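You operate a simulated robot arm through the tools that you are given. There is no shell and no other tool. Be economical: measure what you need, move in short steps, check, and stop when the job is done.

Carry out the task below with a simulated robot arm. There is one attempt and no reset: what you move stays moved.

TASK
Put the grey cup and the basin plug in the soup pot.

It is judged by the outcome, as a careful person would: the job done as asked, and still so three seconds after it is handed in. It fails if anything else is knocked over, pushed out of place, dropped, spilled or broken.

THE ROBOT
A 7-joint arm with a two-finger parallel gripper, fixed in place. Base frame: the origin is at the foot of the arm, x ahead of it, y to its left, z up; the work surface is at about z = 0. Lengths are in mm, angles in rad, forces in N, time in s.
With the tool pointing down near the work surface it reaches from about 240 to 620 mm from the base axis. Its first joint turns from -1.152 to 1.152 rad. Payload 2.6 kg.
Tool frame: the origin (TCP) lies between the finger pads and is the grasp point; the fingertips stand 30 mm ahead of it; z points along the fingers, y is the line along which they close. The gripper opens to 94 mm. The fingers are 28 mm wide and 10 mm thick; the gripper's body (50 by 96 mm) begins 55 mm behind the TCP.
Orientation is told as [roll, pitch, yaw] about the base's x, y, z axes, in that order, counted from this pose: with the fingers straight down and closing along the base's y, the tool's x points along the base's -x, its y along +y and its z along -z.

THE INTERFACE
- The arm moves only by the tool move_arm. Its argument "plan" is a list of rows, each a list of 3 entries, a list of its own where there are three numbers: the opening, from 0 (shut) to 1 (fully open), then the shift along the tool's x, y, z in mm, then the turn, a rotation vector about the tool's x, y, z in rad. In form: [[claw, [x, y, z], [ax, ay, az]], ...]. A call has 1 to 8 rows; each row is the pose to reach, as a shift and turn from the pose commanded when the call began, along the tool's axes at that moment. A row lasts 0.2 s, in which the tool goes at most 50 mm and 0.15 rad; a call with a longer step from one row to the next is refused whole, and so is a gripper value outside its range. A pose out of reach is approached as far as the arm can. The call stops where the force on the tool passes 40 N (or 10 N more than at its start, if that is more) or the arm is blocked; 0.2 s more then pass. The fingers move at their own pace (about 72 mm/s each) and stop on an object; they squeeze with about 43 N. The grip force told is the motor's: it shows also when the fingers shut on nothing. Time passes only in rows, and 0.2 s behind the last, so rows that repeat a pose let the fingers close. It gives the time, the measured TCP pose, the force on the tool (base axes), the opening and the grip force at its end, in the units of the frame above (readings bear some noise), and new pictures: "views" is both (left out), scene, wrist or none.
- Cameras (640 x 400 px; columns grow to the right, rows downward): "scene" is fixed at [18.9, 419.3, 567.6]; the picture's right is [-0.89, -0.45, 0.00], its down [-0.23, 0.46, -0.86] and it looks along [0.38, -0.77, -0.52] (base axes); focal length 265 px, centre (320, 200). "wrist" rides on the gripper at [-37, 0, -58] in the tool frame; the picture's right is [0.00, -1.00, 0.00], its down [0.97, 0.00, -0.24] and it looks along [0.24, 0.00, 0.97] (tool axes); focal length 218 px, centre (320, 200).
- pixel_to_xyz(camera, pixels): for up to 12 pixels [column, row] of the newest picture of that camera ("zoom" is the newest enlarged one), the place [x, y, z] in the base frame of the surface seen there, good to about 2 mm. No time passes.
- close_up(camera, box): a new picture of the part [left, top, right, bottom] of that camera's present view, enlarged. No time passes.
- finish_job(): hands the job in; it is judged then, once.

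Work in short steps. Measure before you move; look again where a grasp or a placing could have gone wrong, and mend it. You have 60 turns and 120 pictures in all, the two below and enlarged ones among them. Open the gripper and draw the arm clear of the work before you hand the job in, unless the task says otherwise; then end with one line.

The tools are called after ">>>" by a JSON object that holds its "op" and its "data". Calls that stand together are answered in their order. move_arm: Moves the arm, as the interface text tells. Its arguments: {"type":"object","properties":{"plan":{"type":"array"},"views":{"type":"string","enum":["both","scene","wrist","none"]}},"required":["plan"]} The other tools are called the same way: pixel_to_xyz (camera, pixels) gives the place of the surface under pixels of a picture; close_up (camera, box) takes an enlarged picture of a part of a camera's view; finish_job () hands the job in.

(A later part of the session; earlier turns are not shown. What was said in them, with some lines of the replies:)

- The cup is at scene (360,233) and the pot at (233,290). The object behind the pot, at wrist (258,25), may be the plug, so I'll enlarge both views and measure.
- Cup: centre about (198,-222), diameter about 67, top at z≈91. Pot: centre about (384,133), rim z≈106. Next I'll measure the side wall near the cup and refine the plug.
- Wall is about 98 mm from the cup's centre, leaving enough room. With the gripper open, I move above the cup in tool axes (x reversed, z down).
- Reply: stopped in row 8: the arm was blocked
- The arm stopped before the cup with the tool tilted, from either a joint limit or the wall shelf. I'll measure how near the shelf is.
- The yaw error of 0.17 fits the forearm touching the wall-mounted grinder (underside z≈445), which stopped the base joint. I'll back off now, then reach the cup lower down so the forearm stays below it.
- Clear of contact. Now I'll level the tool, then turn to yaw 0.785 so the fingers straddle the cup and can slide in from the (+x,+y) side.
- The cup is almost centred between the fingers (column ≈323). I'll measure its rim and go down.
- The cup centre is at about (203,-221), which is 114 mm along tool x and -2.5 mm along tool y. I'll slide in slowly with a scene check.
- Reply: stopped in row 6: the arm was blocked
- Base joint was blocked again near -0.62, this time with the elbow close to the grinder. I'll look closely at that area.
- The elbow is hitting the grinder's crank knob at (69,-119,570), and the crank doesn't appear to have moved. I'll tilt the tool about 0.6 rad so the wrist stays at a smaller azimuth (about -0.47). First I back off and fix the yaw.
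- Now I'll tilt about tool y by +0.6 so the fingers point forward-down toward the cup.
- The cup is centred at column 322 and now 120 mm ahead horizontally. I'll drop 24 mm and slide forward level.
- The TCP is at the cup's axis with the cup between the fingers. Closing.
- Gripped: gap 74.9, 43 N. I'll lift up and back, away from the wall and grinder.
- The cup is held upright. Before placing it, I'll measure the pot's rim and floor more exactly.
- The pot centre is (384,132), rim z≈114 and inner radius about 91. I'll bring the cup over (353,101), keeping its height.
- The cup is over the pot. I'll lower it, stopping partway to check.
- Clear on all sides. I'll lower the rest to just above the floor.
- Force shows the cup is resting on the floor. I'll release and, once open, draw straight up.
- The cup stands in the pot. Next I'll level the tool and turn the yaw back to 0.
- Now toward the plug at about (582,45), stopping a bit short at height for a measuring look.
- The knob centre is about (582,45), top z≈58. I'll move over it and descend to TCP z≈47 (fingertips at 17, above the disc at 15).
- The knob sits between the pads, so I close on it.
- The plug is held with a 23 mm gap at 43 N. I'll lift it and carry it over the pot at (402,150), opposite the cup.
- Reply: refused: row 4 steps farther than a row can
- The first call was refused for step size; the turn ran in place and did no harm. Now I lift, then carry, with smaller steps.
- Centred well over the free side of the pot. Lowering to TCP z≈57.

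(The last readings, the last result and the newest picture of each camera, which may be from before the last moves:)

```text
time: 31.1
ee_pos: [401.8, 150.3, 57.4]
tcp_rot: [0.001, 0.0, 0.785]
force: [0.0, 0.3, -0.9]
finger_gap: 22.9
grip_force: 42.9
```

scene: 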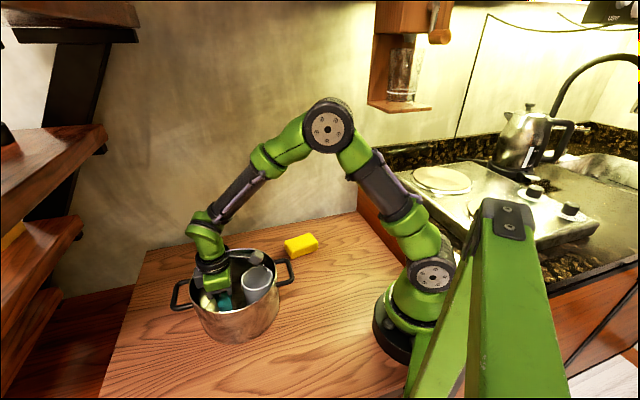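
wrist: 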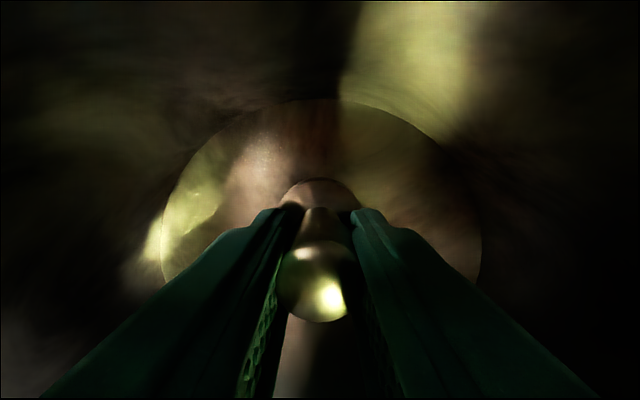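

Lowering 3 mm more, then opening partway and rising.

>>> {"op": "move_arm", "data": {"plan": [[0, [0, 0, 3], [0, 0, 0]], [0, [0, 0, 3], [0, 0, 0]], [0.5, [0, 0, 3], [0, 0, 0]], [0.5, [0, 0, 3], [0, 0, 0]], [0.5, [0, 0, -20], [0, 0, 0]], [0.5, [0, 0, -60], [0, 0, 0]], [0.5, [0, 0, -105], [0, 0, 0]], [0.5, [0, 0, -150], [0, 0, 0]]]}}

```text
time: 32.9
ee_pos: [403.2, 150.3, 207.6]
tcp_rot: [0.002, 0.0, 0.783]
force: [-0.3, 0.2, -0.3]
finger_gap: 47.0
grip_force: 0.0
```

scene: 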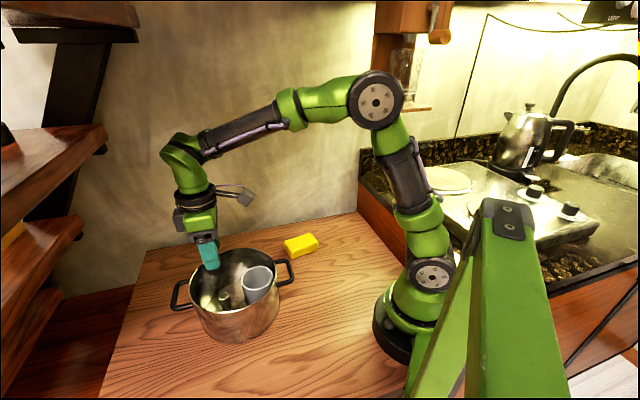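
wrist: 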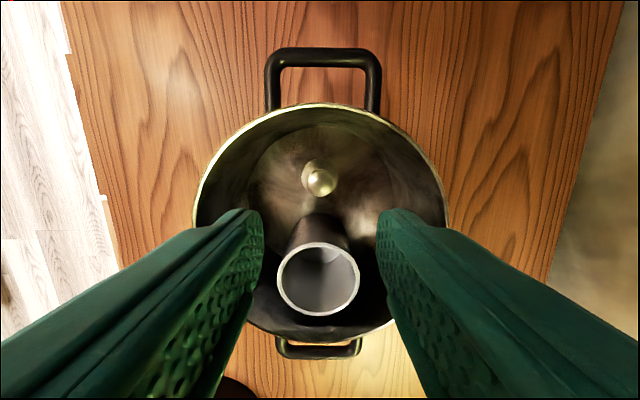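

Both the cup and plug stand in the pot. I'll open the gripper and draw the arm clear.

>>> {"op": "move_arm", "data": {"plan": [[0.5, [0, 0, -40], [0, 0, 0]], [0.7, [0, 0, -80], [0, 0, 0]], [0.8, [20, -20, -110], [0, 0, 0]], [1, [45, -45, -120], [0, 0, 0]], [1, [75, -75, -120], [0, 0, 0]], [1, [105, -105, -120], [0, 0, 0]], [1, [105, -105, -120], [0, 0, 0]]]}}

```text
time: 34.5
ee_pos: [402.9, 1.8, 326.3]
tcp_rot: [0.004, 0.001, 0.786]
force: [-0.7, 0.0, 0.6]
finger_gap: 94.2
grip_force: 0.1
```

scene: 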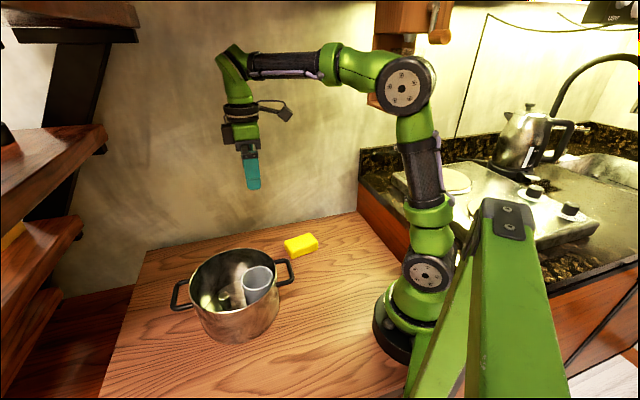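
wrist: 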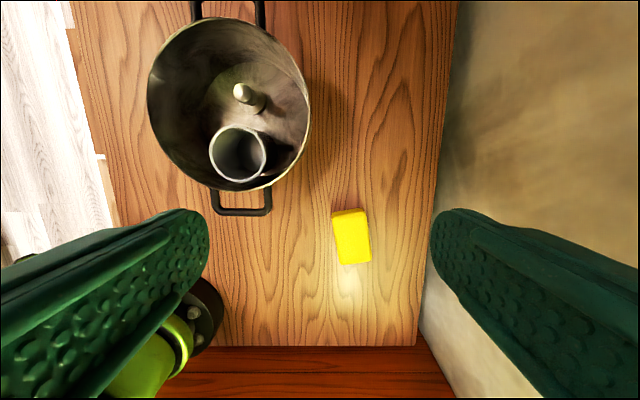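

The pictures show both objects standing in the pot, the sponge and pot in place, and the arm clear, so I'm handing in.

>>> {"op": "finish_job", "data": {}}

```text
The job is handed in.
```

The grey cup and the basin plug are both standing in the soup pot. The arm touched the wall-mounted grinder twice on the way to the cup, but neither the grinder nor anything else looked moved in the pictures.
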